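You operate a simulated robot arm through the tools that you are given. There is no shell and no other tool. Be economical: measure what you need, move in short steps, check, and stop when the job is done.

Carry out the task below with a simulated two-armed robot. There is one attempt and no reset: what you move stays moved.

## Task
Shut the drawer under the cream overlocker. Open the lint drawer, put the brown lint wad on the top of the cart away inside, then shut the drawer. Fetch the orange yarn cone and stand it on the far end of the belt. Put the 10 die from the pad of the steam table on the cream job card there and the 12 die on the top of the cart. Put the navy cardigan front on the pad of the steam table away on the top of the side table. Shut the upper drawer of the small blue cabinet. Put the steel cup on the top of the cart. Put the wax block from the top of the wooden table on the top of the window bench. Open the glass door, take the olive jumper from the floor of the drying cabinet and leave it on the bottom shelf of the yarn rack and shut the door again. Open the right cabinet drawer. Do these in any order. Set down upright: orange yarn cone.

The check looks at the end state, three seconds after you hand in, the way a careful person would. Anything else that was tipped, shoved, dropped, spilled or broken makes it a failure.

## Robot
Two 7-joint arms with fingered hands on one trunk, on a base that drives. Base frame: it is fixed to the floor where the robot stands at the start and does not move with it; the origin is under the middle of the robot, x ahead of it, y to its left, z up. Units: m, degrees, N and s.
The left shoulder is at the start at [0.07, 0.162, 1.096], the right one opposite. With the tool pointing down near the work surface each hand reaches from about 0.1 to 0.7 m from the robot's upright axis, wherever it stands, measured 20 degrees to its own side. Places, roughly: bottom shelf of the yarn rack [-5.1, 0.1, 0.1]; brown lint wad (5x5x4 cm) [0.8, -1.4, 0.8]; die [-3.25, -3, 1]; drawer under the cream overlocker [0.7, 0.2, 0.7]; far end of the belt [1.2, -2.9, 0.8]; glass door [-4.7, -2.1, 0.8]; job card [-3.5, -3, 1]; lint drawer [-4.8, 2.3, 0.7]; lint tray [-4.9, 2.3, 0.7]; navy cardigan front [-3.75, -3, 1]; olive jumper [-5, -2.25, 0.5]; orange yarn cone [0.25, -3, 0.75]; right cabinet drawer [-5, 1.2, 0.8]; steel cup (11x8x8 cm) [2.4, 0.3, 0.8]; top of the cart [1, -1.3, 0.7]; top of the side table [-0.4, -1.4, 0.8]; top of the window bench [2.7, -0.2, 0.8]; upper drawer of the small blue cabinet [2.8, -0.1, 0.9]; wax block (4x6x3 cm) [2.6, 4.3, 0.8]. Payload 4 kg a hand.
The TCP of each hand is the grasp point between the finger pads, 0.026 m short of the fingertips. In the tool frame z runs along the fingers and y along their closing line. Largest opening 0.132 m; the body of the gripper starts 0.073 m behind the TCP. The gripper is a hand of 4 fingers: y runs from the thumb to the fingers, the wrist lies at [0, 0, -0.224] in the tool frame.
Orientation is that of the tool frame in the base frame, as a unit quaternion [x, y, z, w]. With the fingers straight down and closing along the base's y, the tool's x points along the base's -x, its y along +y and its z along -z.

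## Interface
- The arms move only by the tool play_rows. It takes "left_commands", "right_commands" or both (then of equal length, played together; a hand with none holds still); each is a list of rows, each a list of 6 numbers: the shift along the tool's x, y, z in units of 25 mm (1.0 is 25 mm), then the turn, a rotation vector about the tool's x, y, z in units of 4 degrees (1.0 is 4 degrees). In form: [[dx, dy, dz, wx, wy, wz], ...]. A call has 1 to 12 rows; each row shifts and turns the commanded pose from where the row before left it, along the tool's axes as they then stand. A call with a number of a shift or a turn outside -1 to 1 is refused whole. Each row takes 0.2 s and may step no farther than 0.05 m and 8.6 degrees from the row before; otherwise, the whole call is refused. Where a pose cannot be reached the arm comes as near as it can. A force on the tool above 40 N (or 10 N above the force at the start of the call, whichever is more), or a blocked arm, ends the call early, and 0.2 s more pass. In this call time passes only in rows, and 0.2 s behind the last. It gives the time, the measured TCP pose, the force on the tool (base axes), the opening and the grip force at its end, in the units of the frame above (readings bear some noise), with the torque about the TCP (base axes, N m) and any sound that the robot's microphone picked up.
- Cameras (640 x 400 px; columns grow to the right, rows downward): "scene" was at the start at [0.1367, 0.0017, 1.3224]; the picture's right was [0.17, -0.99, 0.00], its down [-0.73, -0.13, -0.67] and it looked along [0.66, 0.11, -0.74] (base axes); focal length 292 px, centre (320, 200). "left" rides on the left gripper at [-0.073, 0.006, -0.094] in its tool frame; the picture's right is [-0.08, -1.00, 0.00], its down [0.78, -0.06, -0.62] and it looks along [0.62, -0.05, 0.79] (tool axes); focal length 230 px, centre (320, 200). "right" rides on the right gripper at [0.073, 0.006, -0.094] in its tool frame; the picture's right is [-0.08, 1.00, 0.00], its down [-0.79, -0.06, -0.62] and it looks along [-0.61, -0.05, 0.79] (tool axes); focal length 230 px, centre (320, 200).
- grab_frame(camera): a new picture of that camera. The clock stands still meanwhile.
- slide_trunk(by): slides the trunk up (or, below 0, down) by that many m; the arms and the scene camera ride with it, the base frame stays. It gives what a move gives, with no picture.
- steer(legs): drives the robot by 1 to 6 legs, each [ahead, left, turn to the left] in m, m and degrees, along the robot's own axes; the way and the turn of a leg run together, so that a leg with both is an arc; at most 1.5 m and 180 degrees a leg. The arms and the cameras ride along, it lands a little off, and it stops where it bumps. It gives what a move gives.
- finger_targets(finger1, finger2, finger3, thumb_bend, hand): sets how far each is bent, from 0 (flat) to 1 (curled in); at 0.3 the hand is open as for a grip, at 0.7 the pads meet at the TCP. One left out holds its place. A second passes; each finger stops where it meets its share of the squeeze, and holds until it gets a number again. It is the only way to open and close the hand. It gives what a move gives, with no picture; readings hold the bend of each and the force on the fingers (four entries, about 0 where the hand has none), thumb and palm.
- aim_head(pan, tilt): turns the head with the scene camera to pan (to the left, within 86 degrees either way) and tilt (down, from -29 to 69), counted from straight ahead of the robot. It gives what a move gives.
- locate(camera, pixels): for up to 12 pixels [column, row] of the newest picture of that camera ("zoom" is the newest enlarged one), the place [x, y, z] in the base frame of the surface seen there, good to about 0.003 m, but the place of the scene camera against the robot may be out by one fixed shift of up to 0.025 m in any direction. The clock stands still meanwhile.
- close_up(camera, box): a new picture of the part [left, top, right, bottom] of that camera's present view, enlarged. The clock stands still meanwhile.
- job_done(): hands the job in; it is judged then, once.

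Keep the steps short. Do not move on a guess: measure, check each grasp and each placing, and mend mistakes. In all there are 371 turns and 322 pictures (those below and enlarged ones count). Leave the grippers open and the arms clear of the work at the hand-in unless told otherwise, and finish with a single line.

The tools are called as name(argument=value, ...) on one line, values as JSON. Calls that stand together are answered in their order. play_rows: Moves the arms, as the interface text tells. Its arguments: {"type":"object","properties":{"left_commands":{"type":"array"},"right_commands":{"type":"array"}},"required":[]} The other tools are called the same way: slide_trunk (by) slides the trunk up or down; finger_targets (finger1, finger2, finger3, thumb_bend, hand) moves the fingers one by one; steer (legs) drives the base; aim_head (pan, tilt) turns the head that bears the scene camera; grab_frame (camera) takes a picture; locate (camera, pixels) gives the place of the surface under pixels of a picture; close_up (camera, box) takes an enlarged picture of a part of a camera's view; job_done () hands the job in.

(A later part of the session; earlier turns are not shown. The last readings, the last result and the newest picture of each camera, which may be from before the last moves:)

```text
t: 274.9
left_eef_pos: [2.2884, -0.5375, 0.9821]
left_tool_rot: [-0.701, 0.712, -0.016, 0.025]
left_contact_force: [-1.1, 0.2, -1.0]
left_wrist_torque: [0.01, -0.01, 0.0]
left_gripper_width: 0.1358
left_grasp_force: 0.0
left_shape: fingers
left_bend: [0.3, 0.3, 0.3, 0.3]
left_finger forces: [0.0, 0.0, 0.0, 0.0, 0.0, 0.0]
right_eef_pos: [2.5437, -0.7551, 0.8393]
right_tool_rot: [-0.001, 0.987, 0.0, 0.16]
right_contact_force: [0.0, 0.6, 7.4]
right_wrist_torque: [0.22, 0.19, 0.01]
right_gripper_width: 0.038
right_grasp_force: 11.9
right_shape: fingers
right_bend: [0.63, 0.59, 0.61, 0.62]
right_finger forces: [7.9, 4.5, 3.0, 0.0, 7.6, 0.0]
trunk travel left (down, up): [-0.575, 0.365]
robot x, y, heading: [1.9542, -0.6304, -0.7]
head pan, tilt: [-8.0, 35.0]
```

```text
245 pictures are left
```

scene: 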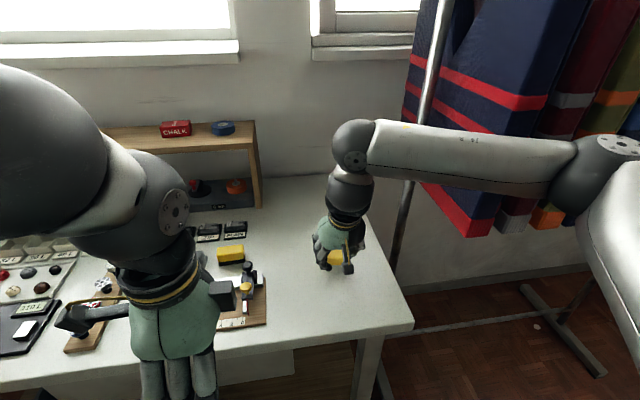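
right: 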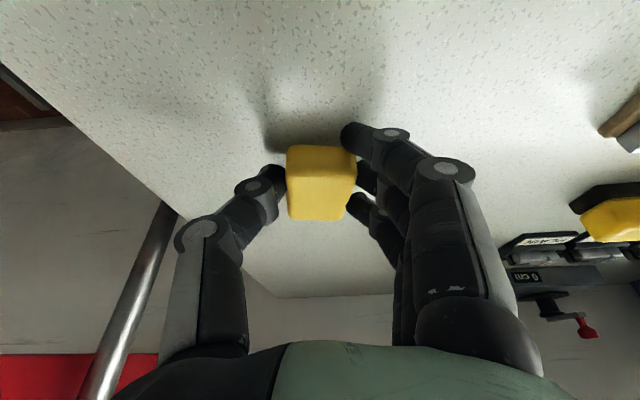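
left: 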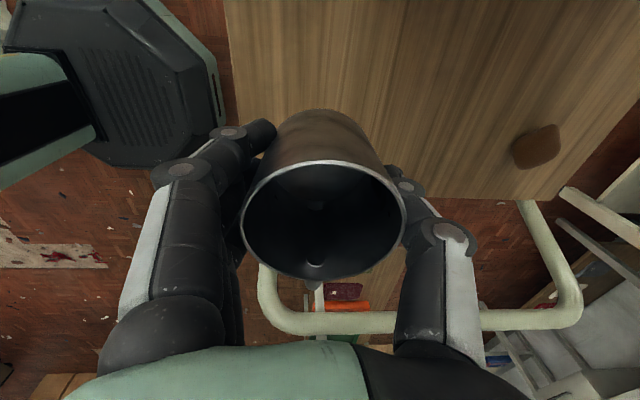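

Contact. I open the hand.

finger_targets(hand="right", finger1=0.5, finger2=0.5, finger3=0.5, thumb_bend=0.45)

play_rows(right_commands=[[0, 0, -0.5, 0, 0, 0], [0, 0, -1, 0, 0, 0], [0, 0, -1, 0, 0, 0], [0, 0, -1, 0, 0, 0], [0, 0, -1, 0, 0, 0], [0, 0, -1, 0, 0, 0]])

finger_targets(hand="right", finger1=0.3, finger2=0.3, finger3=0.3, thumb_bend=0.3)

grab_frame(camera="scene")

```text
t: 275.9
left_eef_pos: [2.2875, -0.5384, 0.9813]
left_tool_rot: [-0.702, 0.712, -0.016, 0.025]
left_contact_force: [0.4, -0.3, -0.5]
left_wrist_torque: [0.02, -0.02, -0.03]
left_gripper_width: 0.1357
left_grasp_force: 0.0
left_shape: fingers
left_bend: [0.3, 0.3, 0.3, 0.3]
left_finger forces: [0.1, 0.0, 0.1, 0.0, 0.0, 0.0]
right_eef_pos: [2.5425, -0.756, 0.8369]
right_tool_rot: [0.0, 0.987, -0.001, 0.159]
right_contact_force: [3.2, -2.1, 12.1]
right_wrist_torque: [0.16, 0.08, -0.02]
right_gripper_width: 0.0632
right_grasp_force: 6.2
right_shape: fingers
right_bend: [0.69, 0.5, 0.5, 0.45]
right_finger forces: [11.9, 0.1, 0.0, 0.1, 0.0, 0.1]
trunk travel left (down, up): [-0.575, 0.365]
robot x, y, heading: [1.9551, -0.6326, -0.7]
head pan, tilt: [-8.0, 35.0]
```

```text
t: 277.3
left_eef_pos: [2.2873, -0.5376, 0.982]
left_tool_rot: [-0.701, 0.712, -0.015, 0.025]
left_contact_force: [-0.3, -0.2, 0.1]
left_wrist_torque: [0.03, -0.01, -0.01]
left_gripper_width: 0.1358
left_grasp_force: 0.0
left_shape: fingers
left_bend: [0.3, 0.3, 0.3, 0.3]
left_finger forces: [0.1, 0.0, 0.0, 0.1, 0.0, 0.1]
right_eef_pos: [2.4972, -0.7568, 0.967]
right_tool_rot: [-0.001, 0.987, -0.001, 0.159]
right_contact_force: [-0.1, 0.0, 0.5]
right_wrist_torque: [-0.01, 0.02, -0.02]
right_gripper_width: 0.0781
right_grasp_force: 0.0
right_shape: fingers
right_bend: [0.5, 0.5, 0.5, 0.45]
right_finger forces: [0.1, 0.1, 0.1, 0.1, 0.0, 0.0]
trunk travel left (down, up): [-0.575, 0.365]
robot x, y, heading: [1.9555, -0.6376, -0.5]
head pan, tilt: [-8.0, 35.0]
```

```text
t: 278.3
left_eef_pos: [2.2886, -0.5384, 0.9826]
left_tool_rot: [-0.701, 0.713, -0.015, 0.025]
left_contact_force: [-0.9, -0.3, -1.0]
left_wrist_torque: [-0.01, 0.03, -0.02]
left_gripper_width: 0.1359
left_grasp_force: 0.1
left_shape: fingers
left_bend: [0.3, 0.3, 0.3, 0.3]
left_finger forces: [0.1, 0.0, 0.0, 0.1, 0.1, 0.1]
right_eef_pos: [2.4977, -0.7555, 0.9657]
right_tool_rot: [0.0, 0.987, -0.001, 0.158]
right_contact_force: [0.2, 0.1, -0.2]
right_wrist_torque: [0.0, 0.02, -0.02]
right_gripper_width: 0.1357
right_grasp_force: 0.1
right_shape: fingers
right_bend: [0.3, 0.3, 0.3, 0.3]
right_finger forces: [0.0, 0.1, 0.0, 0.0, 0.0, 0.0]
trunk travel left (down, up): [-0.575, 0.365]
robot x, y, heading: [1.9564, -0.634, -0.8]
head pan, tilt: [-8.0, 35.0]
```

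```text
244 pictures are left
```

scene: 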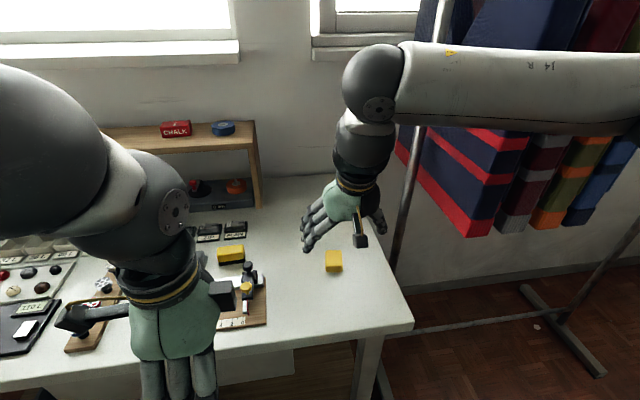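

The wax block is on the window bench. I retract, back off, turn south and drive past the cart's east side to look at the belt.

play_rows(right_commands=[[0.95, 0, -0.31, 0, 0, 0], [0.95, 0, -0.31, 0, 0, 0], [0.95, 0, -0.31, 0, 0, 0], [0.95, 0, -0.31, 0, 0, 0], [0.9, 0, 0, 0, 1, 0], [0.9, 0, 0, 0, 1, 0], [0, 0, 0, 0, 1, 0], [0, 0, 0, 0, 1, 0], [0, 0, 0, 0, 0.6, 0]])

steer(legs=[[-0.22, 0, 0], [0, 0, -90], [0.8, 0, 0]])

aim_head(pan=-15, tilt=25)

grab_frame(camera="scene")

```text
t: 280.3
left_eef_pos: [2.2901, -0.5373, 0.9803]
left_tool_rot: [-0.7, 0.713, -0.015, 0.024]
left_contact_force: [0.3, 1.3, -0.5]
left_wrist_torque: [0.01, -0.03, -0.01]
left_gripper_width: 0.1359
left_grasp_force: 0.0
left_shape: fingers
left_bend: [0.3, 0.3, 0.3, 0.3]
left_finger forces: [0.0, 0.0, 0.1, 0.0, 0.0, 0.0]
right_eef_pos: [2.3553, -0.7564, 0.9521]
right_tool_rot: [-0.001, 1.0, 0.0, -0.002]
right_contact_force: [0.5, -0.2, 0.4]
right_wrist_torque: [-0.01, 0.04, 0.03]
right_gripper_width: 0.1356
right_grasp_force: 0.2
right_shape: fingers
right_bend: [0.3, 0.3, 0.3, 0.3]
right_finger forces: [0.1, 0.0, 0.1, 0.1, 0.0, 0.1]
trunk travel left (down, up): [-0.575, 0.365]
robot x, y, heading: [1.9548, -0.6353, -0.5]
head pan, tilt: [-8.0, 35.0]
```

```text
t: 289.7
left_eef_pos: [1.8441, -1.7628, 0.9825]
left_tool_rot: [-0.004, 1.0, -0.028, 0.007]
left_contact_force: [0.7, -0.2, -0.6]
left_wrist_torque: [0.02, -0.01, 0.0]
left_gripper_width: 0.1359
left_grasp_force: 0.0
left_shape: fingers
left_bend: [0.3, 0.3, 0.3, 0.3]
left_finger forces: [0.0, 0.0, 0.1, 0.0, 0.1, 0.0]
right_eef_pos: [1.6292, -1.8359, 0.954]
right_tool_rot: [0.7, 0.714, 0.0, -0.002]
right_contact_force: [-0.3, -0.8, 0.3]
right_wrist_torque: [-0.01, 0.01, 0.0]
right_gripper_width: 0.1358
right_grasp_force: 0.1
right_shape: fingers
right_bend: [0.3, 0.3, 0.3, 0.3]
right_finger forces: [0.1, 0.0, 0.0, 0.1, 0.0, 0.0]
trunk travel left (down, up): [-0.575, 0.365]
robot x, y, heading: [1.7424, -1.434, -89.3]
head pan, tilt: [-8.0, 35.0]
```

```text
t: 290.4
left_eef_pos: [1.844, -1.7627, 0.9811]
left_tool_rot: [-0.003, 1.0, -0.027, 0.007]
left_contact_force: [-1.0, 0.1, -0.3]
left_wrist_torque: [-0.02, 0.01, 0.02]
left_gripper_width: 0.1361
left_grasp_force: 0.1
left_shape: fingers
left_bend: [0.3, 0.3, 0.3, 0.3]
left_finger forces: [0.1, 0.0, 0.0, 0.0, 0.0, 0.1]
right_eef_pos: [1.628, -1.8353, 0.9538]
right_tool_rot: [0.699, 0.715, -0.001, -0.002]
right_contact_force: [-0.2, -0.1, 0.1]
right_wrist_torque: [0.0, 0.0, 0.01]
right_gripper_width: 0.1357
right_grasp_force: 0.0
right_shape: fingers
right_bend: [0.3, 0.3, 0.3, 0.3]
right_finger forces: [0.1, 0.0, 0.0, 0.2, 0.0, 0.0]
trunk travel left (down, up): [-0.575, 0.365]
robot x, y, heading: [1.7396, -1.436, -89.6]
head pan, tilt: [-15.0, 25.0]
```

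```text
243 pictures are left
```

scene: 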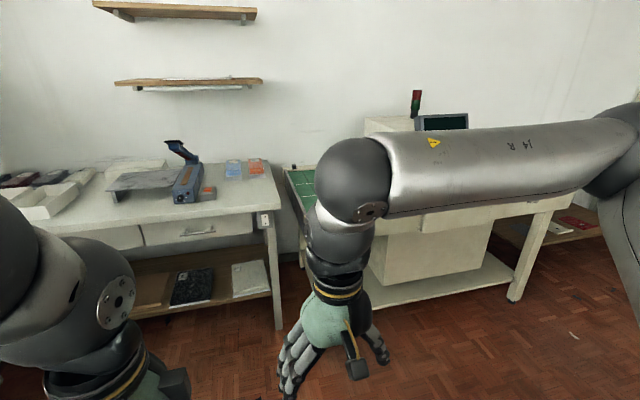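

locate(camera="scene", pixels=[[296, 200], [300, 175], [310, 195], [275, 325], [515, 300], [550, 200], [380, 300], [277, 180]])

steer(legs=[[0.5, 0, 0], [0, -0.65, 0]])

aim_head(pan=0, tilt=25)

grab_frame(camera="scene")

```text
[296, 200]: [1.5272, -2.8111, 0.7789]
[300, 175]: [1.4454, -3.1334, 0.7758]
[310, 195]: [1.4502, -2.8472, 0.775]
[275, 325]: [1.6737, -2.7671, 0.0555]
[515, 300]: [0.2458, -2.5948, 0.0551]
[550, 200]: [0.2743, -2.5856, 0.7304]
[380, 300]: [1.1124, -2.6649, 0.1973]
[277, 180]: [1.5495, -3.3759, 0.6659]
```

```text
t: 296.5
left_eef_pos: [1.2161, -2.2623, 0.9818]
left_tool_rot: [-0.006, 1.0, -0.029, 0.007]
left_contact_force: [-1.0, 0.3, 1.5]
left_wrist_torque: [0.02, 0.01, -0.01]
left_gripper_width: 0.1361
left_grasp_force: 0.1
left_shape: fingers
left_bend: [0.3, 0.3, 0.3, 0.3]
left_finger forces: [0.0, 0.1, 0.0, 0.0, 0.0, 0.0]
right_eef_pos: [1.0014, -2.3345, 0.9539]
right_tool_rot: [0.698, 0.716, 0.001, -0.003]
right_contact_force: [-0.2, 0.4, 0.1]
right_wrist_torque: [0.03, 0.0, 0.01]
right_gripper_width: 0.1354
right_grasp_force: 0.0
right_shape: fingers
right_bend: [0.3, 0.3, 0.3, 0.3]
right_finger forces: [0.1, 0.1, 0.0, 0.0, 0.1, 0.0]
trunk travel left (down, up): [-0.575, 0.365]
robot x, y, heading: [1.1126, -1.9313, -88.9]
head pan, tilt: [-15.0, 25.0]
```

```text
t: 297.2
left_eef_pos: [1.2169, -2.2619, 0.9828]
left_tool_rot: [-0.006, 1.0, -0.028, 0.007]
left_contact_force: [0.0, 0.4, -1.0]
left_wrist_torque: [0.02, -0.03, 0.0]
left_gripper_width: 0.136
left_grasp_force: 0.0
left_shape: fingers
left_bend: [0.3, 0.3, 0.3, 0.3]
left_finger forces: [0.1, 0.0, 0.0, 0.0, 0.1, 0.0]
right_eef_pos: [1.0011, -2.335, 0.952]
right_tool_rot: [0.698, 0.717, 0.001, -0.002]
right_contact_force: [0.0, -0.1, -0.6]
right_wrist_torque: [-0.01, -0.03, 0.01]
right_gripper_width: 0.1358
right_grasp_force: 0.0
right_shape: fingers
right_bend: [0.3, 0.3, 0.3, 0.3]
right_finger forces: [0.0, 0.1, 0.0, 0.1, 0.1, 0.0]
trunk travel left (down, up): [-0.575, 0.365]
robot x, y, heading: [1.1131, -1.9321, -89.4]
head pan, tilt: [0.0, 25.0]
```

```text
242 pictures are left
```

scene: 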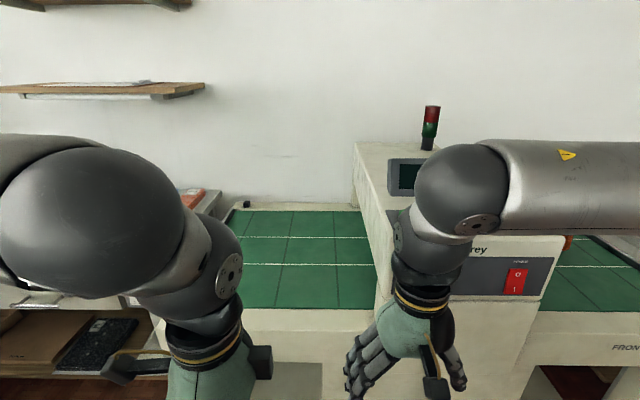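

The far end of the belt is the clear green area at (300,260). I move right toward the cone.

locate(camera="scene", pixels=[[300, 215], [300, 300], [240, 250], [360, 300], [300, 250], [365, 215], [270, 312]])

steer(legs=[[0, -0.7, 0]])

aim_head(pan=0, tilt=30)

grab_frame(camera="scene")

```text
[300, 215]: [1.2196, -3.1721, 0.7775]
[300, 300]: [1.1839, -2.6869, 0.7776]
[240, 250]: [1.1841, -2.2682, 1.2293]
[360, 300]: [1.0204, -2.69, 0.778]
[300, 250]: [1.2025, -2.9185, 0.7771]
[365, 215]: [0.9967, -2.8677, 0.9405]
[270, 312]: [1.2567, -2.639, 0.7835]
```

```text
t: 301.1
left_eef_pos: [0.5091, -2.2676, 0.9815]
left_tool_rot: [0.005, 1.0, -0.028, 0.007]
left_contact_force: [0.2, 0.1, 0.5]
left_wrist_torque: [0.01, -0.01, 0.01]
left_gripper_width: 0.1357
left_grasp_force: 0.1
left_shape: fingers
left_bend: [0.3, 0.3, 0.3, 0.3]
left_finger forces: [0.1, 0.1, 0.0, 0.1, 0.0, 0.0]
right_eef_pos: [0.2908, -2.3351, 0.9528]
right_tool_rot: [0.705, 0.709, 0.001, -0.002]
right_contact_force: [0.2, -0.1, -0.2]
right_wrist_torque: [-0.01, 0.03, 0.03]
right_gripper_width: 0.1356
right_grasp_force: 0.1
right_shape: fingers
right_bend: [0.3, 0.3, 0.3, 0.3]
right_finger forces: [0.0, 0.0, 0.1, 0.1, 0.1, 0.0]
trunk travel left (down, up): [-0.575, 0.365]
robot x, y, heading: [0.4123, -1.935, -90.4]
head pan, tilt: [0.0, 25.0]
```

```text
t: 301.7
left_eef_pos: [0.5086, -2.2666, 0.9819]
left_tool_rot: [0.005, 1.0, -0.028, 0.007]
left_contact_force: [-1.1, -0.4, 0.5]
left_wrist_torque: [0.03, 0.01, 0.02]
left_gripper_width: 0.1359
left_grasp_force: 0.0
left_shape: fingers
left_bend: [0.3, 0.3, 0.3, 0.3]
left_finger forces: [0.0, 0.0, 0.0, 0.1, 0.0, 0.0]
right_eef_pos: [0.2923, -2.335, 0.9529]
right_tool_rot: [0.704, 0.71, 0.001, -0.002]
right_contact_force: [-0.5, 0.1, 0.7]
right_wrist_torque: [0.02, 0.02, -0.03]
right_gripper_width: 0.1357
right_grasp_force: 0.1
right_shape: fingers
right_bend: [0.3, 0.3, 0.3, 0.3]
right_finger forces: [0.1, 0.0, 0.0, 0.0, 0.0, 0.1]
trunk travel left (down, up): [-0.575, 0.365]
robot x, y, heading: [0.4114, -1.9364, -90.1]
head pan, tilt: [0.0, 30.0]
```

```text
241 pictures are left
```

scene: 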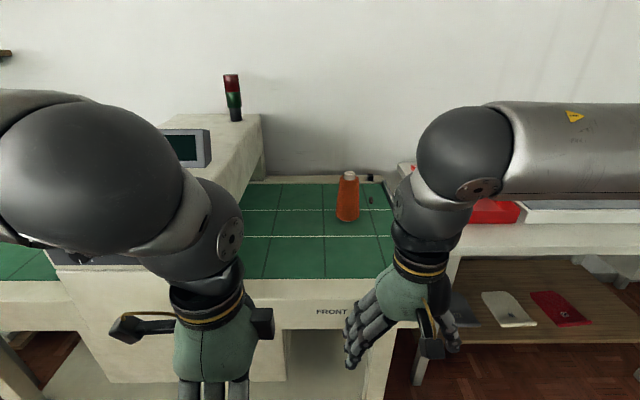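

close_up(camera="scene", box=[300, 150, 400, 240])

locate(camera="scene", pixels=[[347, 205], [338, 215], [357, 215], [348, 175], [348, 221], [310, 290], [347, 190]])

```text
4.44 times, centred on (350, 195) of scene
```

zoom: 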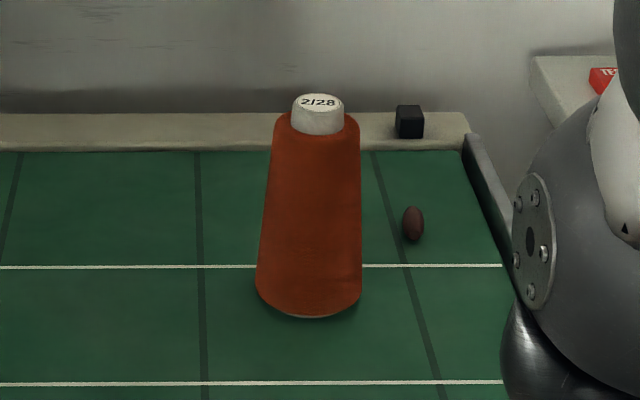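

```text
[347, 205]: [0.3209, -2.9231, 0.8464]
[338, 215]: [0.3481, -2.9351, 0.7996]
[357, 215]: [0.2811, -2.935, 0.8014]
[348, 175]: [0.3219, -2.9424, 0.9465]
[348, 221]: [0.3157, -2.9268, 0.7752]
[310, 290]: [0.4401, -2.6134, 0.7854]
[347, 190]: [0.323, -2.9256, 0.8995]
```

Cone true centre ≈(0.331, −2.944), top z≈0.934, belt z≈0.761. The detector housing is in front of the left hand, so I first swing the left hand out and back.

play_rows(left_commands=[[-1, 0, 0, 0, 0, 0], [-1, 0, 0, 0, 0, 0], [-1, 0, 0, 0, 0, 0], [-1, 0, 0, 0, 0, 0], [-1, 0, 0, 0, 0, 0], [-1, 0.5, 0, 0, 0, 0], [-1, 1, 0, 0, 0, 0], [-1, 1, 0, 0, 0, 0], [0, 1, 0, 0, 0, 0], [0, 1, 0, 0, 0, 0], [0, 1, 0, 0, 0, 0]])

steer(legs=[[0, 0.06, 0], [0.25, 0, 0]])

grab_frame(camera="scene")

grab_frame(camera="right")

```text
t: 304.1
left_eef_pos: [0.6331, -2.27, 0.9831]
left_tool_rot: [0.003, 1.0, -0.028, 0.005]
left_contact_force: [0.8, 0.6, 0.0]
left_wrist_torque: [-0.01, -0.03, 0.02]
left_gripper_width: 0.1359
left_grasp_force: 0.0
left_shape: fingers
left_bend: [0.3, 0.3, 0.3, 0.3]
left_finger forces: [0.1, 0.1, 0.1, 0.0, 0.0, 0.0]
left hand out of reach, approached as far as the arm can: row 6, 7, 8, 9, 10, 11
right_eef_pos: [0.2929, -2.3361, 0.9527]
right_tool_rot: [0.705, 0.709, 0.001, -0.002]
right_contact_force: [0.4, 0.9, -0.4]
right_wrist_torque: [0.0, 0.0, 0.01]
right_gripper_width: 0.1359
right_grasp_force: 0.0
right_shape: fingers
right_bend: [0.3, 0.3, 0.3, 0.3]
right_finger forces: [0.1, 0.0, 0.0, 0.0, 0.0, 0.0]
trunk travel left (down, up): [-0.575, 0.365]
robot x, y, heading: [0.4122, -1.9357, -90.4]
head pan, tilt: [0.0, 30.0]
```

```text
t: 306.5
left_eef_pos: [0.6934, -2.4987, 0.9828]
left_tool_rot: [0.003, 1.0, -0.018, 0.008]
left_contact_force: [-1.2, 22.2, 0.3]
left_wrist_torque: [-0.03, 0.03, -0.04]
left_gripper_width: 0.096
left_grasp_force: 11.0
left_shape: fingers
left_bend: [0.3, 0.3, 0.3, 0.35]
left_finger forces: [0.0, 0.1, 0.0, 0.0, 21.7, 0.1]
right_eef_pos: [0.3504, -2.5706, 0.9547]
right_tool_rot: [0.703, 0.711, -0.001, -0.001]
right_contact_force: [-0.2, -0.4, 0.6]
right_wrist_torque: [0.01, 0.0, 0.04]
right_gripper_width: 0.1357
right_grasp_force: 0.0
right_shape: fingers
right_bend: [0.3, 0.3, 0.3, 0.3]
right_finger forces: [0.0, 0.0, 0.0, 0.0, 0.0, 0.0]
trunk travel left (down, up): [-0.575, 0.365]
robot x, y, heading: [0.4674, -2.1755, -90.0]
head pan, tilt: [0.0, 30.0]
stopped in leg 2: the force on the tool passed its limit at 44 N (the readings are from after the stop); the commanded pose is now the measured one
```

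```text
239 pictures are left
```

scene: 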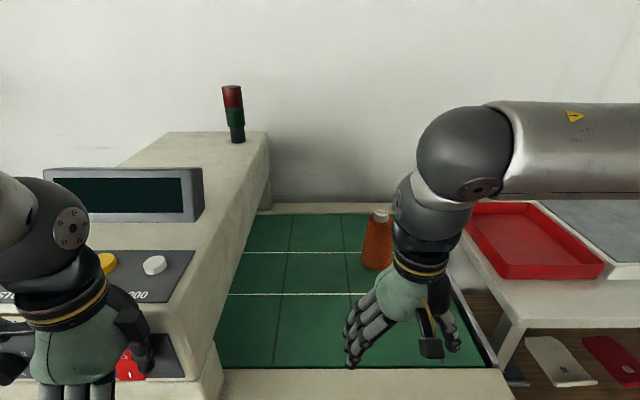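

```text
238 pictures are left
```

right: 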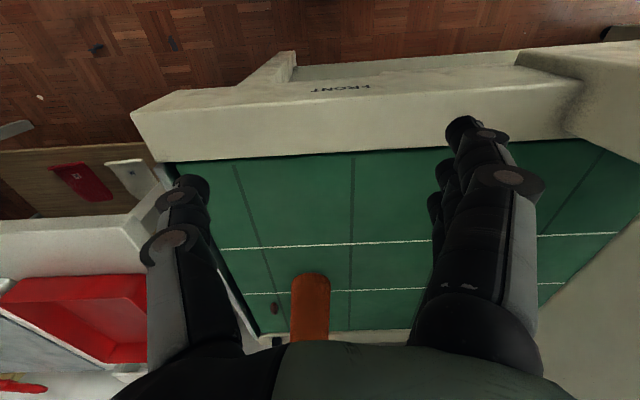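

The left thumb bumped the detector's front. I back off at once and inspect it.

steer(legs=[[-0.2, 0, 0]])

aim_head(pan=25, tilt=30)

grab_frame(camera="scene")

```text
t: 308.1
left_eef_pos: [0.6932, -2.3032, 0.9809]
left_tool_rot: [0.003, 1.0, -0.02, 0.008]
left_contact_force: [0.4, 0.1, -0.4]
left_wrist_torque: [0.0, 0.02, 0.0]
left_gripper_width: 0.1359
left_grasp_force: 0.0
left_shape: fingers
left_bend: [0.3, 0.3, 0.3, 0.3]
left_finger forces: [0.1, 0.0, 0.1, 0.0, 0.0, 0.0]
right_eef_pos: [0.3515, -2.3743, 0.9532]
right_tool_rot: [0.702, 0.712, 0.001, -0.002]
right_contact_force: [-0.5, 0.4, 0.1]
right_wrist_torque: [0.0, 0.0, 0.01]
right_gripper_width: 0.1356
right_grasp_force: 0.0
right_shape: fingers
right_bend: [0.3, 0.3, 0.3, 0.3]
right_finger forces: [0.0, 0.0, 0.0, 0.1, 0.0, 0.0]
trunk travel left (down, up): [-0.575, 0.365]
robot x, y, heading: [0.4684, -1.9737, -90.0]
head pan, tilt: [0.0, 30.0]
```

```text
t: 309.0
left_eef_pos: [0.6931, -2.3026, 0.9817]
left_tool_rot: [0.002, 1.0, -0.021, 0.008]
left_contact_force: [-1.3, -0.4, 0.1]
left_wrist_torque: [0.0, -0.02, 0.0]
left_gripper_width: 0.1358
left_grasp_force: 0.2
left_shape: fingers
left_bend: [0.3, 0.3, 0.3, 0.3]
left_finger forces: [0.0, 0.0, 0.1, 0.1, 0.1, 0.0]
right_eef_pos: [0.3515, -2.3753, 0.9531]
right_tool_rot: [0.703, 0.711, 0.001, -0.002]
right_contact_force: [-0.6, -1.0, -0.2]
right_wrist_torque: [-0.01, -0.01, 0.0]
right_gripper_width: 0.1358
right_grasp_force: 0.0
right_shape: fingers
right_bend: [0.3, 0.3, 0.3, 0.3]
right_finger forces: [0.1, 0.0, 0.0, 0.0, 0.0, 0.1]
trunk travel left (down, up): [-0.575, 0.365]
robot x, y, heading: [0.4687, -1.9751, -90.3]
head pan, tilt: [25.0, 30.0]
```

```text
237 pictures are left
```

scene: 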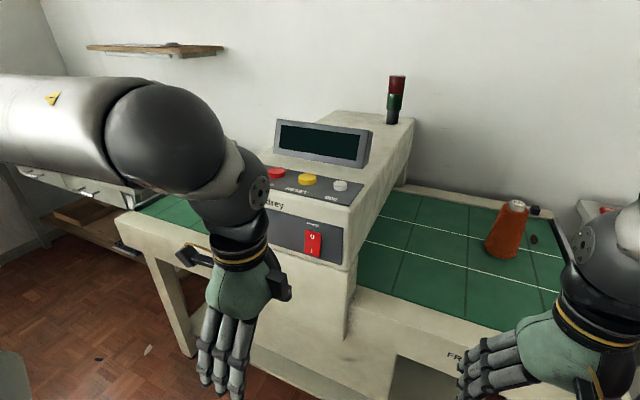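

The detector looks unchanged. I'll pick the cone with the left hand from further west instead, to stay clear of the housing. I measure the housing's west side.

locate(camera="scene", pixels=[[350, 255], [380, 200], [408, 130], [340, 320], [505, 240], [500, 205], [535, 238], [600, 205], [570, 320]])

play_rows(left_commands=[[1, 0, 0, 0, 0, 0], [1, 0, 0, 0, 0, 0], [1, 0, 0, 0, 0, 0]])

steer(legs=[[0, -0.27, 0]])

aim_head(pan=0, tilt=40)

grab_frame(camera="scene")

```text
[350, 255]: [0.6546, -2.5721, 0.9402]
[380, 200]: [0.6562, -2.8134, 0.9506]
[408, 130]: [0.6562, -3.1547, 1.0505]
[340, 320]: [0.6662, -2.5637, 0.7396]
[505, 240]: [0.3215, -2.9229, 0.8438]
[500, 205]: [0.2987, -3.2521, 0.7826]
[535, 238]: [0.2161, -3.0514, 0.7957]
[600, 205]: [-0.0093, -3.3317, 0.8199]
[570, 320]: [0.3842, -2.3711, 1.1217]
```

```text
t: 309.8
left_eef_pos: [0.6155, -2.3027, 0.9815]
left_tool_rot: [0.002, 1.0, -0.019, 0.009]
left_contact_force: [-0.1, 0.1, -0.8]
left_wrist_torque: [-0.03, -0.02, -0.02]
left_gripper_width: 0.1356
left_grasp_force: 0.1
left_shape: fingers
left_bend: [0.3, 0.3, 0.3, 0.3]
left_finger forces: [0.1, 0.0, 0.0, 0.0, 0.0, 0.0]
right_eef_pos: [0.351, -2.3747, 0.9529]
right_tool_rot: [0.702, 0.712, 0.001, -0.002]
right_contact_force: [-0.5, -0.2, 0.0]
right_wrist_torque: [-0.01, -0.02, 0.0]
right_gripper_width: 0.1358
right_grasp_force: 0.0
right_shape: fingers
right_bend: [0.3, 0.3, 0.3, 0.3]
right_finger forces: [0.0, 0.0, 0.0, 0.0, 0.0, 0.0]
trunk travel left (down, up): [-0.575, 0.365]
robot x, y, heading: [0.4674, -1.9785, -90.1]
head pan, tilt: [25.0, 30.0]
```

```text
t: 311.8
left_eef_pos: [0.3466, -2.3026, 0.9817]
left_tool_rot: [0.002, 1.0, -0.02, 0.008]
left_contact_force: [1.1, -0.9, 0.0]
left_wrist_torque: [0.0, 0.01, -0.02]
left_gripper_width: 0.1358
left_grasp_force: 0.1
left_shape: fingers
left_bend: [0.3, 0.3, 0.3, 0.3]
left_finger forces: [0.1, 0.1, 0.1, 0.0, 0.1, 0.0]
right_eef_pos: [0.0799, -2.374, 0.9532]
right_tool_rot: [0.703, 0.712, 0.0, -0.002]
right_contact_force: [0.3, 0.5, -0.7]
right_wrist_torque: [0.0, 0.05, 0.01]
right_gripper_width: 0.1358
right_grasp_force: 0.2
right_shape: fingers
right_bend: [0.3, 0.3, 0.3, 0.3]
right_finger forces: [0.1, 0.0, 0.0, 0.0, 0.0, 0.0]
trunk travel left (down, up): [-0.575, 0.365]
robot x, y, heading: [0.1959, -1.9705, -90.4]
head pan, tilt: [25.0, 30.0]
```

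```text
t: 312.6
left_eef_pos: [0.3463, -2.3018, 0.981]
left_tool_rot: [0.002, 1.0, -0.02, 0.007]
left_contact_force: [1.0, -0.1, 0.8]
left_wrist_torque: [-0.01, 0.0, 0.0]
left_gripper_width: 0.1359
left_grasp_force: 0.1
left_shape: fingers
left_bend: [0.3, 0.3, 0.3, 0.3]
left_finger forces: [0.1, 0.0, 0.1, 0.1, 0.0, 0.0]
right_eef_pos: [0.0809, -2.3749, 0.9533]
right_tool_rot: [0.702, 0.712, 0.0, -0.002]
right_contact_force: [-0.1, -0.9, -0.8]
right_wrist_torque: [-0.03, -0.03, -0.03]
right_gripper_width: 0.1358
right_grasp_force: 0.0
right_shape: fingers
right_bend: [0.3, 0.3, 0.3, 0.3]
right_finger forces: [0.0, 0.1, 0.0, 0.1, 0.0, 0.0]
trunk travel left (down, up): [-0.575, 0.365]
robot x, y, heading: [0.1989, -1.9736, -90.0]
head pan, tilt: [0.0, 40.0]
```

```text
236 pictures are left
```

scene: 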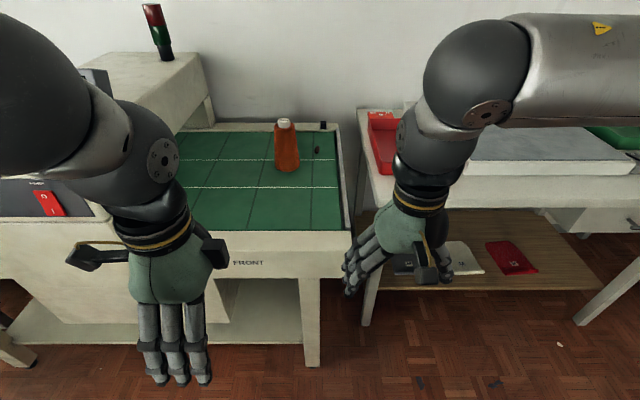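

steer(legs=[[0.34, 0, 0]])

play_rows(left_commands=[[0, 0, -0.8, 0, 0, 0], [0.3, -1, 0, 0, 0, 0], [0.3, -1, 0, 0, 0, 0], [0, -1, 0, 0, 0, 0], [0, -1, 0, 0, 0, 0]])

grab_frame(camera="left")

grab_frame(camera="scene")

```text
t: 314.9
left_eef_pos: [0.3446, -2.6253, 0.9809]
left_tool_rot: [0.001, 1.0, -0.018, 0.008]
left_contact_force: [-0.4, 0.1, 0.1]
left_wrist_torque: [-0.02, 0.01, -0.01]
left_gripper_width: 0.1359
left_grasp_force: 0.0
left_shape: fingers
left_bend: [0.3, 0.3, 0.3, 0.3]
left_finger forces: [0.0, 0.1, 0.0, 0.1, 0.0, 0.0]
right_eef_pos: [0.0798, -2.6983, 0.9521]
right_tool_rot: [0.702, 0.712, 0.001, -0.002]
right_contact_force: [0.5, 0.3, 0.2]
right_wrist_torque: [0.02, -0.03, -0.02]
right_gripper_width: 0.1353
right_grasp_force: 0.2
right_shape: fingers
right_bend: [0.3, 0.3, 0.3, 0.3]
right_finger forces: [0.1, 0.1, 0.1, 0.0, 0.0, 0.1]
trunk travel left (down, up): [-0.575, 0.365]
robot x, y, heading: [0.1966, -2.295, -90.1]
head pan, tilt: [0.0, 40.0]
stopped in leg 1: the robot was blocked; the commanded pose is now the measured one
```

```text
t: 316.1
left_eef_pos: [0.3285, -2.7241, 1.0051]
left_tool_rot: [0.002, 1.0, -0.018, 0.008]
left_contact_force: [0.0, -0.1, 0.7]
left_wrist_torque: [-0.02, -0.03, 0.0]
left_gripper_width: 0.136
left_grasp_force: 0.0
left_shape: fingers
left_bend: [0.3, 0.3, 0.3, 0.3]
left_finger forces: [0.1, 0.1, 0.0, 0.0, 0.1, 0.0]
right_eef_pos: [0.0793, -2.6957, 0.9524]
right_tool_rot: [0.703, 0.711, 0.001, -0.002]
right_contact_force: [0.3, -0.3, 0.3]
right_wrist_torque: [0.03, 0.02, 0.02]
right_gripper_width: 0.1356
right_grasp_force: 0.0
right_shape: fingers
right_bend: [0.3, 0.3, 0.3, 0.3]
right_finger forces: [0.1, 0.1, 0.1, 0.0, 0.0, 0.0]
trunk travel left (down, up): [-0.575, 0.365]
robot x, y, heading: [0.1972, -2.2959, -90.3]
head pan, tilt: [0.0, 40.0]
```

```text
235 pictures are left
```

left: 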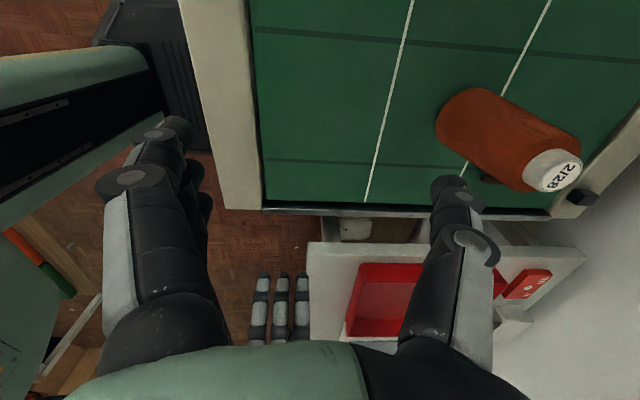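

```text
234 pictures are left
```

scene: 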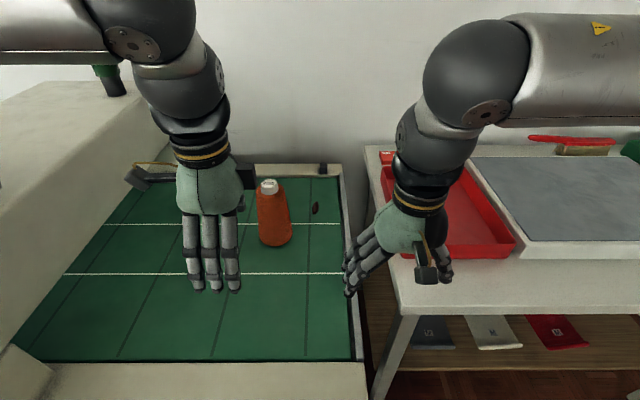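

The base touched the belt frame; I back off 2 cm and measure the cone with the hand camera.

locate(camera="left", pixels=[[560, 172], [450, 120], [540, 145], [480, 90], [475, 165], [520, 185], [350, 80]])

steer(legs=[[-0.02, 0, 0]])

```text
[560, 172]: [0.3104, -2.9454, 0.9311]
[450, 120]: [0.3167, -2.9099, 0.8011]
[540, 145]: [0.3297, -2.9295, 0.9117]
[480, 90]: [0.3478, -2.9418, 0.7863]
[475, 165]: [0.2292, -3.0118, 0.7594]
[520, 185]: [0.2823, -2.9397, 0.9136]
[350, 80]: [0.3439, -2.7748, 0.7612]
```

```text
t: 316.9
left_eef_pos: [0.3291, -2.7066, 1.0042]
left_tool_rot: [0.002, 1.0, -0.019, 0.008]
left_contact_force: [-1.1, -0.3, -0.2]
left_wrist_torque: [0.04, 0.04, 0.01]
left_gripper_width: 0.1358
left_grasp_force: 0.0
left_shape: fingers
left_bend: [0.3, 0.3, 0.3, 0.3]
left_finger forces: [0.0, 0.1, 0.0, 0.0, 0.1, 0.1]
right_eef_pos: [0.0797, -2.6782, 0.9509]
right_tool_rot: [0.703, 0.711, 0.001, -0.003]
right_contact_force: [0.4, -0.2, 0.2]
right_wrist_torque: [0.0, 0.01, 0.01]
right_gripper_width: 0.1357
right_grasp_force: 0.1
right_shape: fingers
right_bend: [0.3, 0.3, 0.3, 0.3]
right_finger forces: [0.0, 0.0, 0.0, 0.0, 0.1, 0.1]
trunk travel left (down, up): [-0.575, 0.365]
robot x, y, heading: [0.1984, -2.2747, -90.4]
head pan, tilt: [0.0, 40.0]
```

play_rows(left_commands=[[0.2, -1, 0, 0, 0, 0], [0.2, -1, 0, 0, 0, 0], [0.2, -1, 0, 0, 0, 0], [0.16, -1, 0, 0, 0, 0], [0, -1, 0, 0, 0, 0], [0, -1, 0, 0, 0, 0], [0, -1, 0, 0, 0, 0], [0, -1, 0, 0, 0, 0], [0, -1, 0, 0, 0, 0], [0, -0.5, 0, 0, 0, 0]])

grab_frame(camera="left")

```text
t: 319.1
left_eef_pos: [0.3079, -2.9416, 1.0153]
left_tool_rot: [0.002, 1.0, -0.02, 0.008]
left_contact_force: [0.4, -0.3, 0.2]
left_wrist_torque: [0.01, 0.01, 0.0]
left_gripper_width: 0.1356
left_grasp_force: 0.0
left_shape: fingers
left_bend: [0.3, 0.3, 0.3, 0.3]
left_finger forces: [0.1, 0.0, 0.0, 0.0, 0.1, 0.1]
right_eef_pos: [0.0775, -2.6769, 0.9539]
right_tool_rot: [0.703, 0.711, 0.001, -0.002]
right_contact_force: [-0.5, -0.1, -0.5]
right_wrist_torque: [-0.04, 0.02, -0.03]
right_gripper_width: 0.1358
right_grasp_force: 0.0
right_shape: fingers
right_bend: [0.3, 0.3, 0.3, 0.3]
right_finger forces: [0.0, 0.0, 0.0, 0.0, 0.0, 0.1]
trunk travel left (down, up): [-0.575, 0.365]
robot x, y, heading: [0.1951, -2.2757, -90.3]
head pan, tilt: [0.0, 40.0]
```

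```text
233 pictures are left
```

left: 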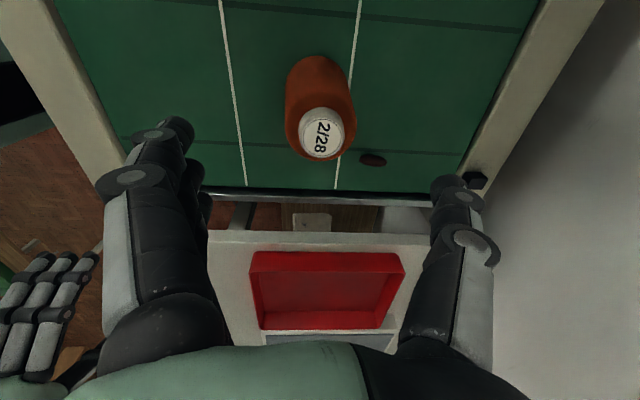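

locate(camera="left", pixels=[[322, 132], [300, 132], [344, 132], [322, 112], [322, 155], [320, 60]])

```text
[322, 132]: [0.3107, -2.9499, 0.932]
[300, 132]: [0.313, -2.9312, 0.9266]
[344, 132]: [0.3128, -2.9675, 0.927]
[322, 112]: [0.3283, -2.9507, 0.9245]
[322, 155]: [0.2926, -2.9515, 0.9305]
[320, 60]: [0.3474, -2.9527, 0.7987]
```

play_rows(left_commands=[[-0.1, -0.3, 0, 0, 0, 0], [0, 0, 1, 0, 0, 0], [0, 0, 1, 0, 0, 0], [0, 0, 1, 0, 0, 0], [0, 0, 1, 0, 0, 0], [0, 0, 0.9, 0, 0, 0], [0, 0, 0.5, 0, 0, 0]])

grab_frame(camera="left")

```text
t: 320.6
left_eef_pos: [0.3132, -2.9547, 0.8794]
left_tool_rot: [0.002, 1.0, -0.019, 0.008]
left_contact_force: [-0.1, -0.7, 0.3]
left_wrist_torque: [0.05, -0.04, 0.02]
left_gripper_width: 0.1358
left_grasp_force: 0.1
left_shape: fingers
left_bend: [0.3, 0.3, 0.3, 0.3]
left_finger forces: [0.0, 0.0, 0.1, 0.1, 0.0, 0.1]
right_eef_pos: [0.0782, -2.677, 0.9528]
right_tool_rot: [0.703, 0.711, 0.001, -0.002]
right_contact_force: [-0.3, -0.6, -0.1]
right_wrist_torque: [-0.02, -0.01, -0.03]
right_gripper_width: 0.1357
right_grasp_force: 0.1
right_shape: fingers
right_bend: [0.3, 0.3, 0.3, 0.3]
right_finger forces: [0.0, 0.1, 0.1, 0.1, 0.0, 0.0]
trunk travel left (down, up): [-0.575, 0.365]
robot x, y, heading: [0.197, -2.2737, -90.0]
head pan, tilt: [0.0, 40.0]
```

```text
232 pictures are left
```

left: 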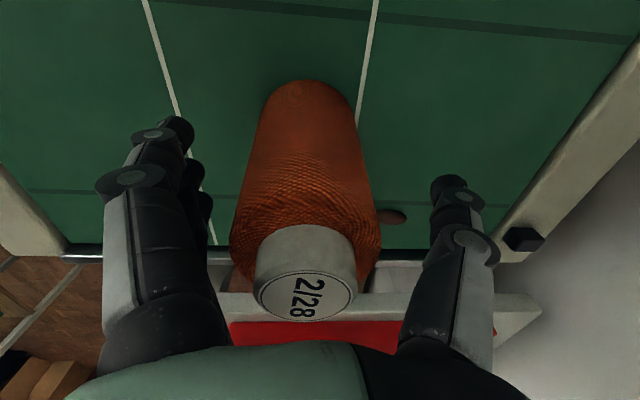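

play_rows(left_commands=[[0, 0.2, 0.25, 0, 0, 0]])

finger_targets(hand="left", finger1=0.65, finger2=0.65, finger3=0.65, thumb_bend=0.65)

grab_frame(camera="left")

```text
t: 321.1
left_eef_pos: [0.3124, -2.948, 0.8739]
left_tool_rot: [0.002, 1.0, -0.02, 0.008]
left_contact_force: [0.1, 0.8, -0.1]
left_wrist_torque: [0.02, 0.01, 0.01]
left_gripper_width: 0.1359
left_grasp_force: 0.0
left_shape: fingers
left_bend: [0.3, 0.3, 0.3, 0.3]
left_finger forces: [0.0, 0.0, 0.0, 0.0, 0.0, 0.0]
right_eef_pos: [0.0798, -2.6767, 0.9528]
right_tool_rot: [0.702, 0.712, 0.0, -0.002]
right_contact_force: [-0.3, -0.2, -0.9]
right_wrist_torque: [0.01, 0.01, -0.01]
right_gripper_width: 0.1356
right_grasp_force: 0.1
right_shape: fingers
right_bend: [0.3, 0.3, 0.3, 0.3]
right_finger forces: [0.1, 0.1, 0.0, 0.0, 0.1, 0.1]
trunk travel left (down, up): [-0.575, 0.365]
robot x, y, heading: [0.1948, -2.2764, -90.2]
head pan, tilt: [0.0, 40.0]
```

```text
t: 322.1
left_eef_pos: [0.3143, -2.9494, 0.8726]
left_tool_rot: [0.002, 1.0, -0.019, 0.008]
left_contact_force: [1.0, -0.7, 0.8]
left_wrist_torque: [-0.01, 0.02, 0.01]
left_gripper_width: 0.0601
left_grasp_force: 19.7
left_shape: fingers
left_bend: [0.56, 0.5, 0.52, 0.56]
left_finger forces: [5.8, 6.8, 6.7, 0.0, 19.6, 0.1]
right_eef_pos: [0.0796, -2.6764, 0.9536]
right_tool_rot: [0.703, 0.711, 0.0, -0.002]
right_contact_force: [0.0, 0.1, 0.1]
right_wrist_torque: [0.0, 0.0, 0.03]
right_gripper_width: 0.1359
right_grasp_force: 0.0
right_shape: fingers
right_bend: [0.3, 0.3, 0.3, 0.3]
right_finger forces: [0.1, 0.1, 0.0, 0.0, 0.0, 0.0]
trunk travel left (down, up): [-0.575, 0.365]
robot x, y, heading: [0.1944, -2.2717, -90.3]
head pan, tilt: [0.0, 40.0]
```

```text
231 pictures are left
```

left: 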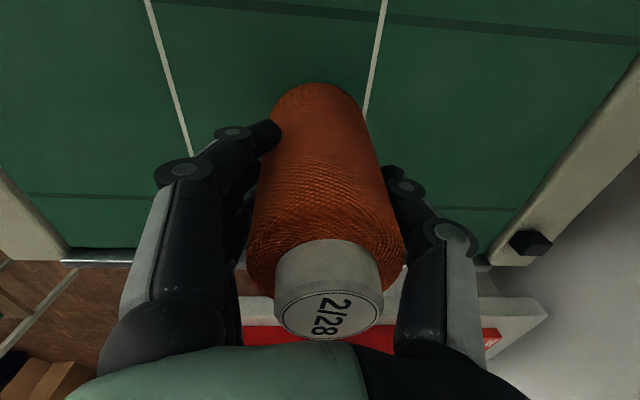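

Grip 20 N. I lift with the trunk (+0.12), then draw the hand back and check.

slide_trunk(by=0.12)

play_rows(left_commands=[[0, 1, 0, 0, 0, 0], [0, 1, 0, 0, 0, 0], [0, 1, 0, 0, 0, 0], [0, 1, 0, 0, 0, 0], [0, 1, 0, 0, 0, 0], [0, 1, 0, 0, 0, 0], [0, 1, 0, 0, 0, 0], [0, 1, 0, 0, 0, 0]])

grab_frame(camera="scene")

```text
t: 323.6
left_eef_pos: [0.3135, -2.949, 0.9937]
left_tool_rot: [0.002, 1.0, -0.019, 0.008]
left_contact_force: [0.1, 0.0, -1.5]
left_wrist_torque: [-0.03, -0.04, 0.04]
left_gripper_width: 0.0602
left_grasp_force: 19.7
left_shape: fingers
left_bend: [0.56, 0.5, 0.52, 0.56]
left_finger forces: [5.7, 6.9, 6.8, 0.0, 19.6, 0.1]
right_eef_pos: [0.0788, -2.6762, 1.0723]
right_tool_rot: [0.703, 0.711, 0.001, -0.002]
right_contact_force: [0.1, 0.2, -1.0]
right_wrist_torque: [0.02, 0.0, -0.03]
right_gripper_width: 0.1355
right_grasp_force: 0.0
right_shape: fingers
right_bend: [0.3, 0.3, 0.3, 0.3]
right_finger forces: [0.0, 0.0, 0.0, 0.1, 0.1, 0.0]
trunk travel left (down, up): [-0.695, 0.245]
robot x, y, heading: [0.196, -2.2738, -90.2]
head pan, tilt: [0.0, 40.0]
```

```text
t: 325.4
left_eef_pos: [0.3145, -2.7493, 0.9868]
left_tool_rot: [0.003, 1.0, -0.02, 0.007]
left_contact_force: [0.9, -0.2, -2.4]
left_wrist_torque: [-0.02, 0.0, 0.0]
left_gripper_width: 0.0599
left_grasp_force: 19.4
left_shape: fingers
left_bend: [0.56, 0.5, 0.52, 0.56]
left_finger forces: [5.5, 6.4, 6.8, 0.0, 19.0, 0.0]
right_eef_pos: [0.0806, -2.6761, 1.0734]
right_tool_rot: [0.703, 0.711, 0.0, -0.003]
right_contact_force: [-0.4, -0.2, 0.1]
right_wrist_torque: [-0.03, -0.02, 0.0]
right_gripper_width: 0.1355
right_grasp_force: 0.1
right_shape: fingers
right_bend: [0.3, 0.3, 0.3, 0.3]
right_finger forces: [0.0, 0.0, 0.0, 0.0, 0.0, 0.0]
trunk travel left (down, up): [-0.695, 0.245]
robot x, y, heading: [0.1966, -2.274, -90.0]
head pan, tilt: [0.0, 40.0]
```

```text
230 pictures are left
```

scene: 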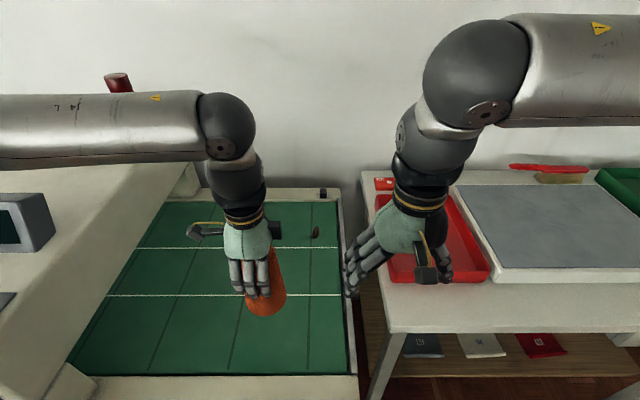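

The cone is held upright. I back off, move east along the belt, keeping the trunk high.

steer(legs=[[-0.3, 0, 0], [0, 0.95, 0]])

grab_frame(camera="scene")

```text
t: 331.9
left_eef_pos: [1.2465, -2.4589, 0.9847]
left_tool_rot: [0.007, 1.0, -0.019, 0.008]
left_contact_force: [-0.6, -0.4, -1.0]
left_wrist_torque: [0.01, -0.01, -0.02]
left_gripper_width: 0.0599
left_grasp_force: 18.9
left_shape: fingers
left_bend: [0.56, 0.5, 0.52, 0.56]
left_finger forces: [5.5, 6.5, 6.7, 0.0, 19.0, 0.0]
right_eef_pos: [1.0119, -2.3835, 1.0738]
right_tool_rot: [0.707, 0.707, 0.0, -0.002]
right_contact_force: [0.6, 0.3, 0.2]
right_wrist_torque: [0.0, -0.01, -0.04]
right_gripper_width: 0.1357
right_grasp_force: 0.1
right_shape: fingers
right_bend: [0.3, 0.3, 0.3, 0.3]
right_finger forces: [0.1, 0.1, 0.0, 0.1, 0.0, 0.0]
trunk travel left (down, up): [-0.695, 0.245]
robot x, y, heading: [1.1361, -1.9842, -90.6]
head pan, tilt: [0.0, 40.0]
```

```text
229 pictures are left
```

scene: 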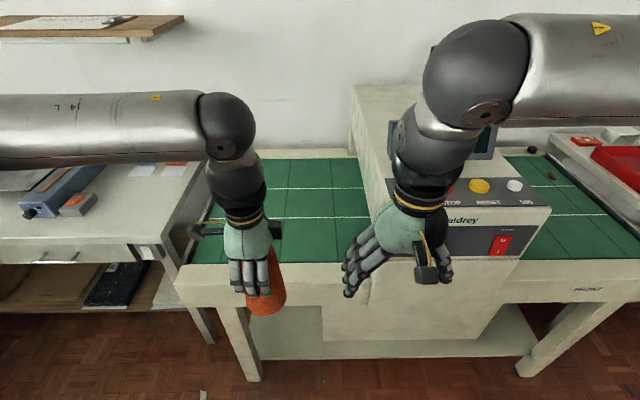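

play_rows(right_commands=[[1, 0, 0, 0, 0, 0], [1, 0, 0, 0, 0, 0], [1, 0, 0, 0, 0, 0]])

steer(legs=[[0.2, 0, 0]])

play_rows(left_commands=[[-0.2, -1, 0, 0, 0, 0], [-0.2, -1, 0, 0, 0, 0], [-0.2, -1, 0, 0, 0, 0], [-0.2, -1, 0, 0, 0, 0], [-0.2, -1, 0, 0, 0, 0], [0, -1, 0, 0, 0, 0], [0, -1, 0, 0, 0, 0]])

grab_frame(camera="scene")

grab_frame(camera="left")

```text
t: 332.7
left_eef_pos: [1.246, -2.4585, 0.9861]
left_tool_rot: [0.008, 1.0, -0.019, 0.008]
left_contact_force: [-1.2, -0.3, -2.1]
left_wrist_torque: [0.01, 0.0, 0.0]
left_gripper_width: 0.0601
left_grasp_force: 18.9
left_shape: fingers
left_bend: [0.56, 0.5, 0.52, 0.56]
left_finger forces: [5.5, 6.5, 6.8, 0.1, 19.0, 0.0]
right_eef_pos: [1.0133, -2.3059, 1.0731]
right_tool_rot: [0.707, 0.707, 0.0, -0.002]
right_contact_force: [0.4, -0.7, -0.6]
right_wrist_torque: [0.02, 0.01, 0.03]
right_gripper_width: 0.1357
right_grasp_force: 0.0
right_shape: fingers
right_bend: [0.3, 0.3, 0.3, 0.3]
right_finger forces: [0.0, 0.0, 0.0, 0.0, 0.0, 0.0]
trunk travel left (down, up): [-0.695, 0.245]
robot x, y, heading: [1.1368, -1.9817, -90.9]
head pan, tilt: [0.0, 40.0]
```

```text
t: 334.3
left_eef_pos: [1.2445, -2.6551, 0.9859]
left_tool_rot: [0.007, 1.0, -0.02, 0.008]
left_contact_force: [-0.2, 0.4, -1.7]
left_wrist_torque: [-0.02, -0.01, 0.01]
left_gripper_width: 0.06
left_grasp_force: 19.4
left_shape: fingers
left_bend: [0.56, 0.5, 0.52, 0.56]
left_finger forces: [5.7, 6.5, 6.8, 0.0, 19.0, 0.0]
right_eef_pos: [1.0115, -2.5029, 1.0731]
right_tool_rot: [0.706, 0.708, 0.001, -0.002]
right_contact_force: [-0.3, -0.1, 0.2]
right_wrist_torque: [0.0, -0.03, 0.01]
right_gripper_width: 0.1358
right_grasp_force: 0.0
right_shape: fingers
right_bend: [0.3, 0.3, 0.3, 0.3]
right_finger forces: [0.1, 0.0, 0.0, 0.0, 0.1, 0.1]
trunk travel left (down, up): [-0.695, 0.245]
robot x, y, heading: [1.1318, -2.1818, -90.5]
head pan, tilt: [0.0, 40.0]
```

```text
t: 335.9
left_eef_pos: [1.2671, -2.8313, 0.9926]
left_tool_rot: [0.007, 1.0, -0.018, 0.009]
left_contact_force: [-0.5, -0.9, -1.3]
left_wrist_torque: [0.02, -0.02, 0.03]
left_gripper_width: 0.0596
left_grasp_force: 18.7
left_shape: fingers
left_bend: [0.56, 0.5, 0.52, 0.56]
left_finger forces: [5.5, 6.3, 6.7, 0.0, 18.8, 0.1]
right_eef_pos: [1.0103, -2.5055, 1.0725]
right_tool_rot: [0.706, 0.708, 0.001, -0.003]
right_contact_force: [-0.2, -0.3, -0.3]
right_wrist_torque: [-0.01, 0.0, 0.02]
right_gripper_width: 0.1357
right_grasp_force: 0.2
right_shape: fingers
right_bend: [0.3, 0.3, 0.3, 0.3]
right_finger forces: [0.0, 0.0, 0.1, 0.0, 0.0, 0.0]
trunk travel left (down, up): [-0.695, 0.245]
robot x, y, heading: [1.1299, -2.1808, -90.9]
head pan, tilt: [0.0, 40.0]
```

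```text
228 pictures are left
```

scene: 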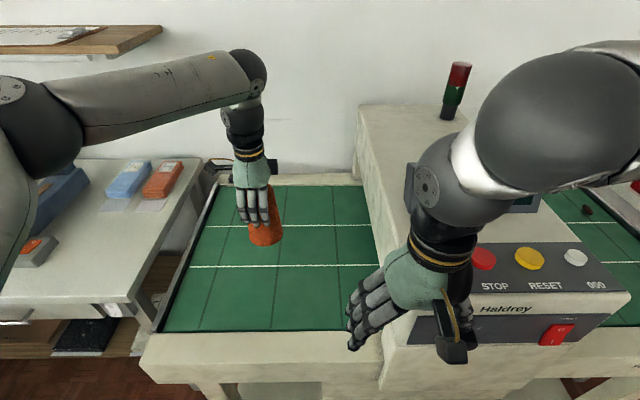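

```text
227 pictures are left
```

left: 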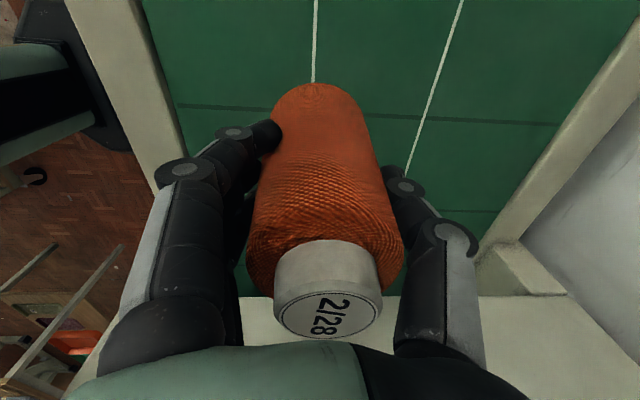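

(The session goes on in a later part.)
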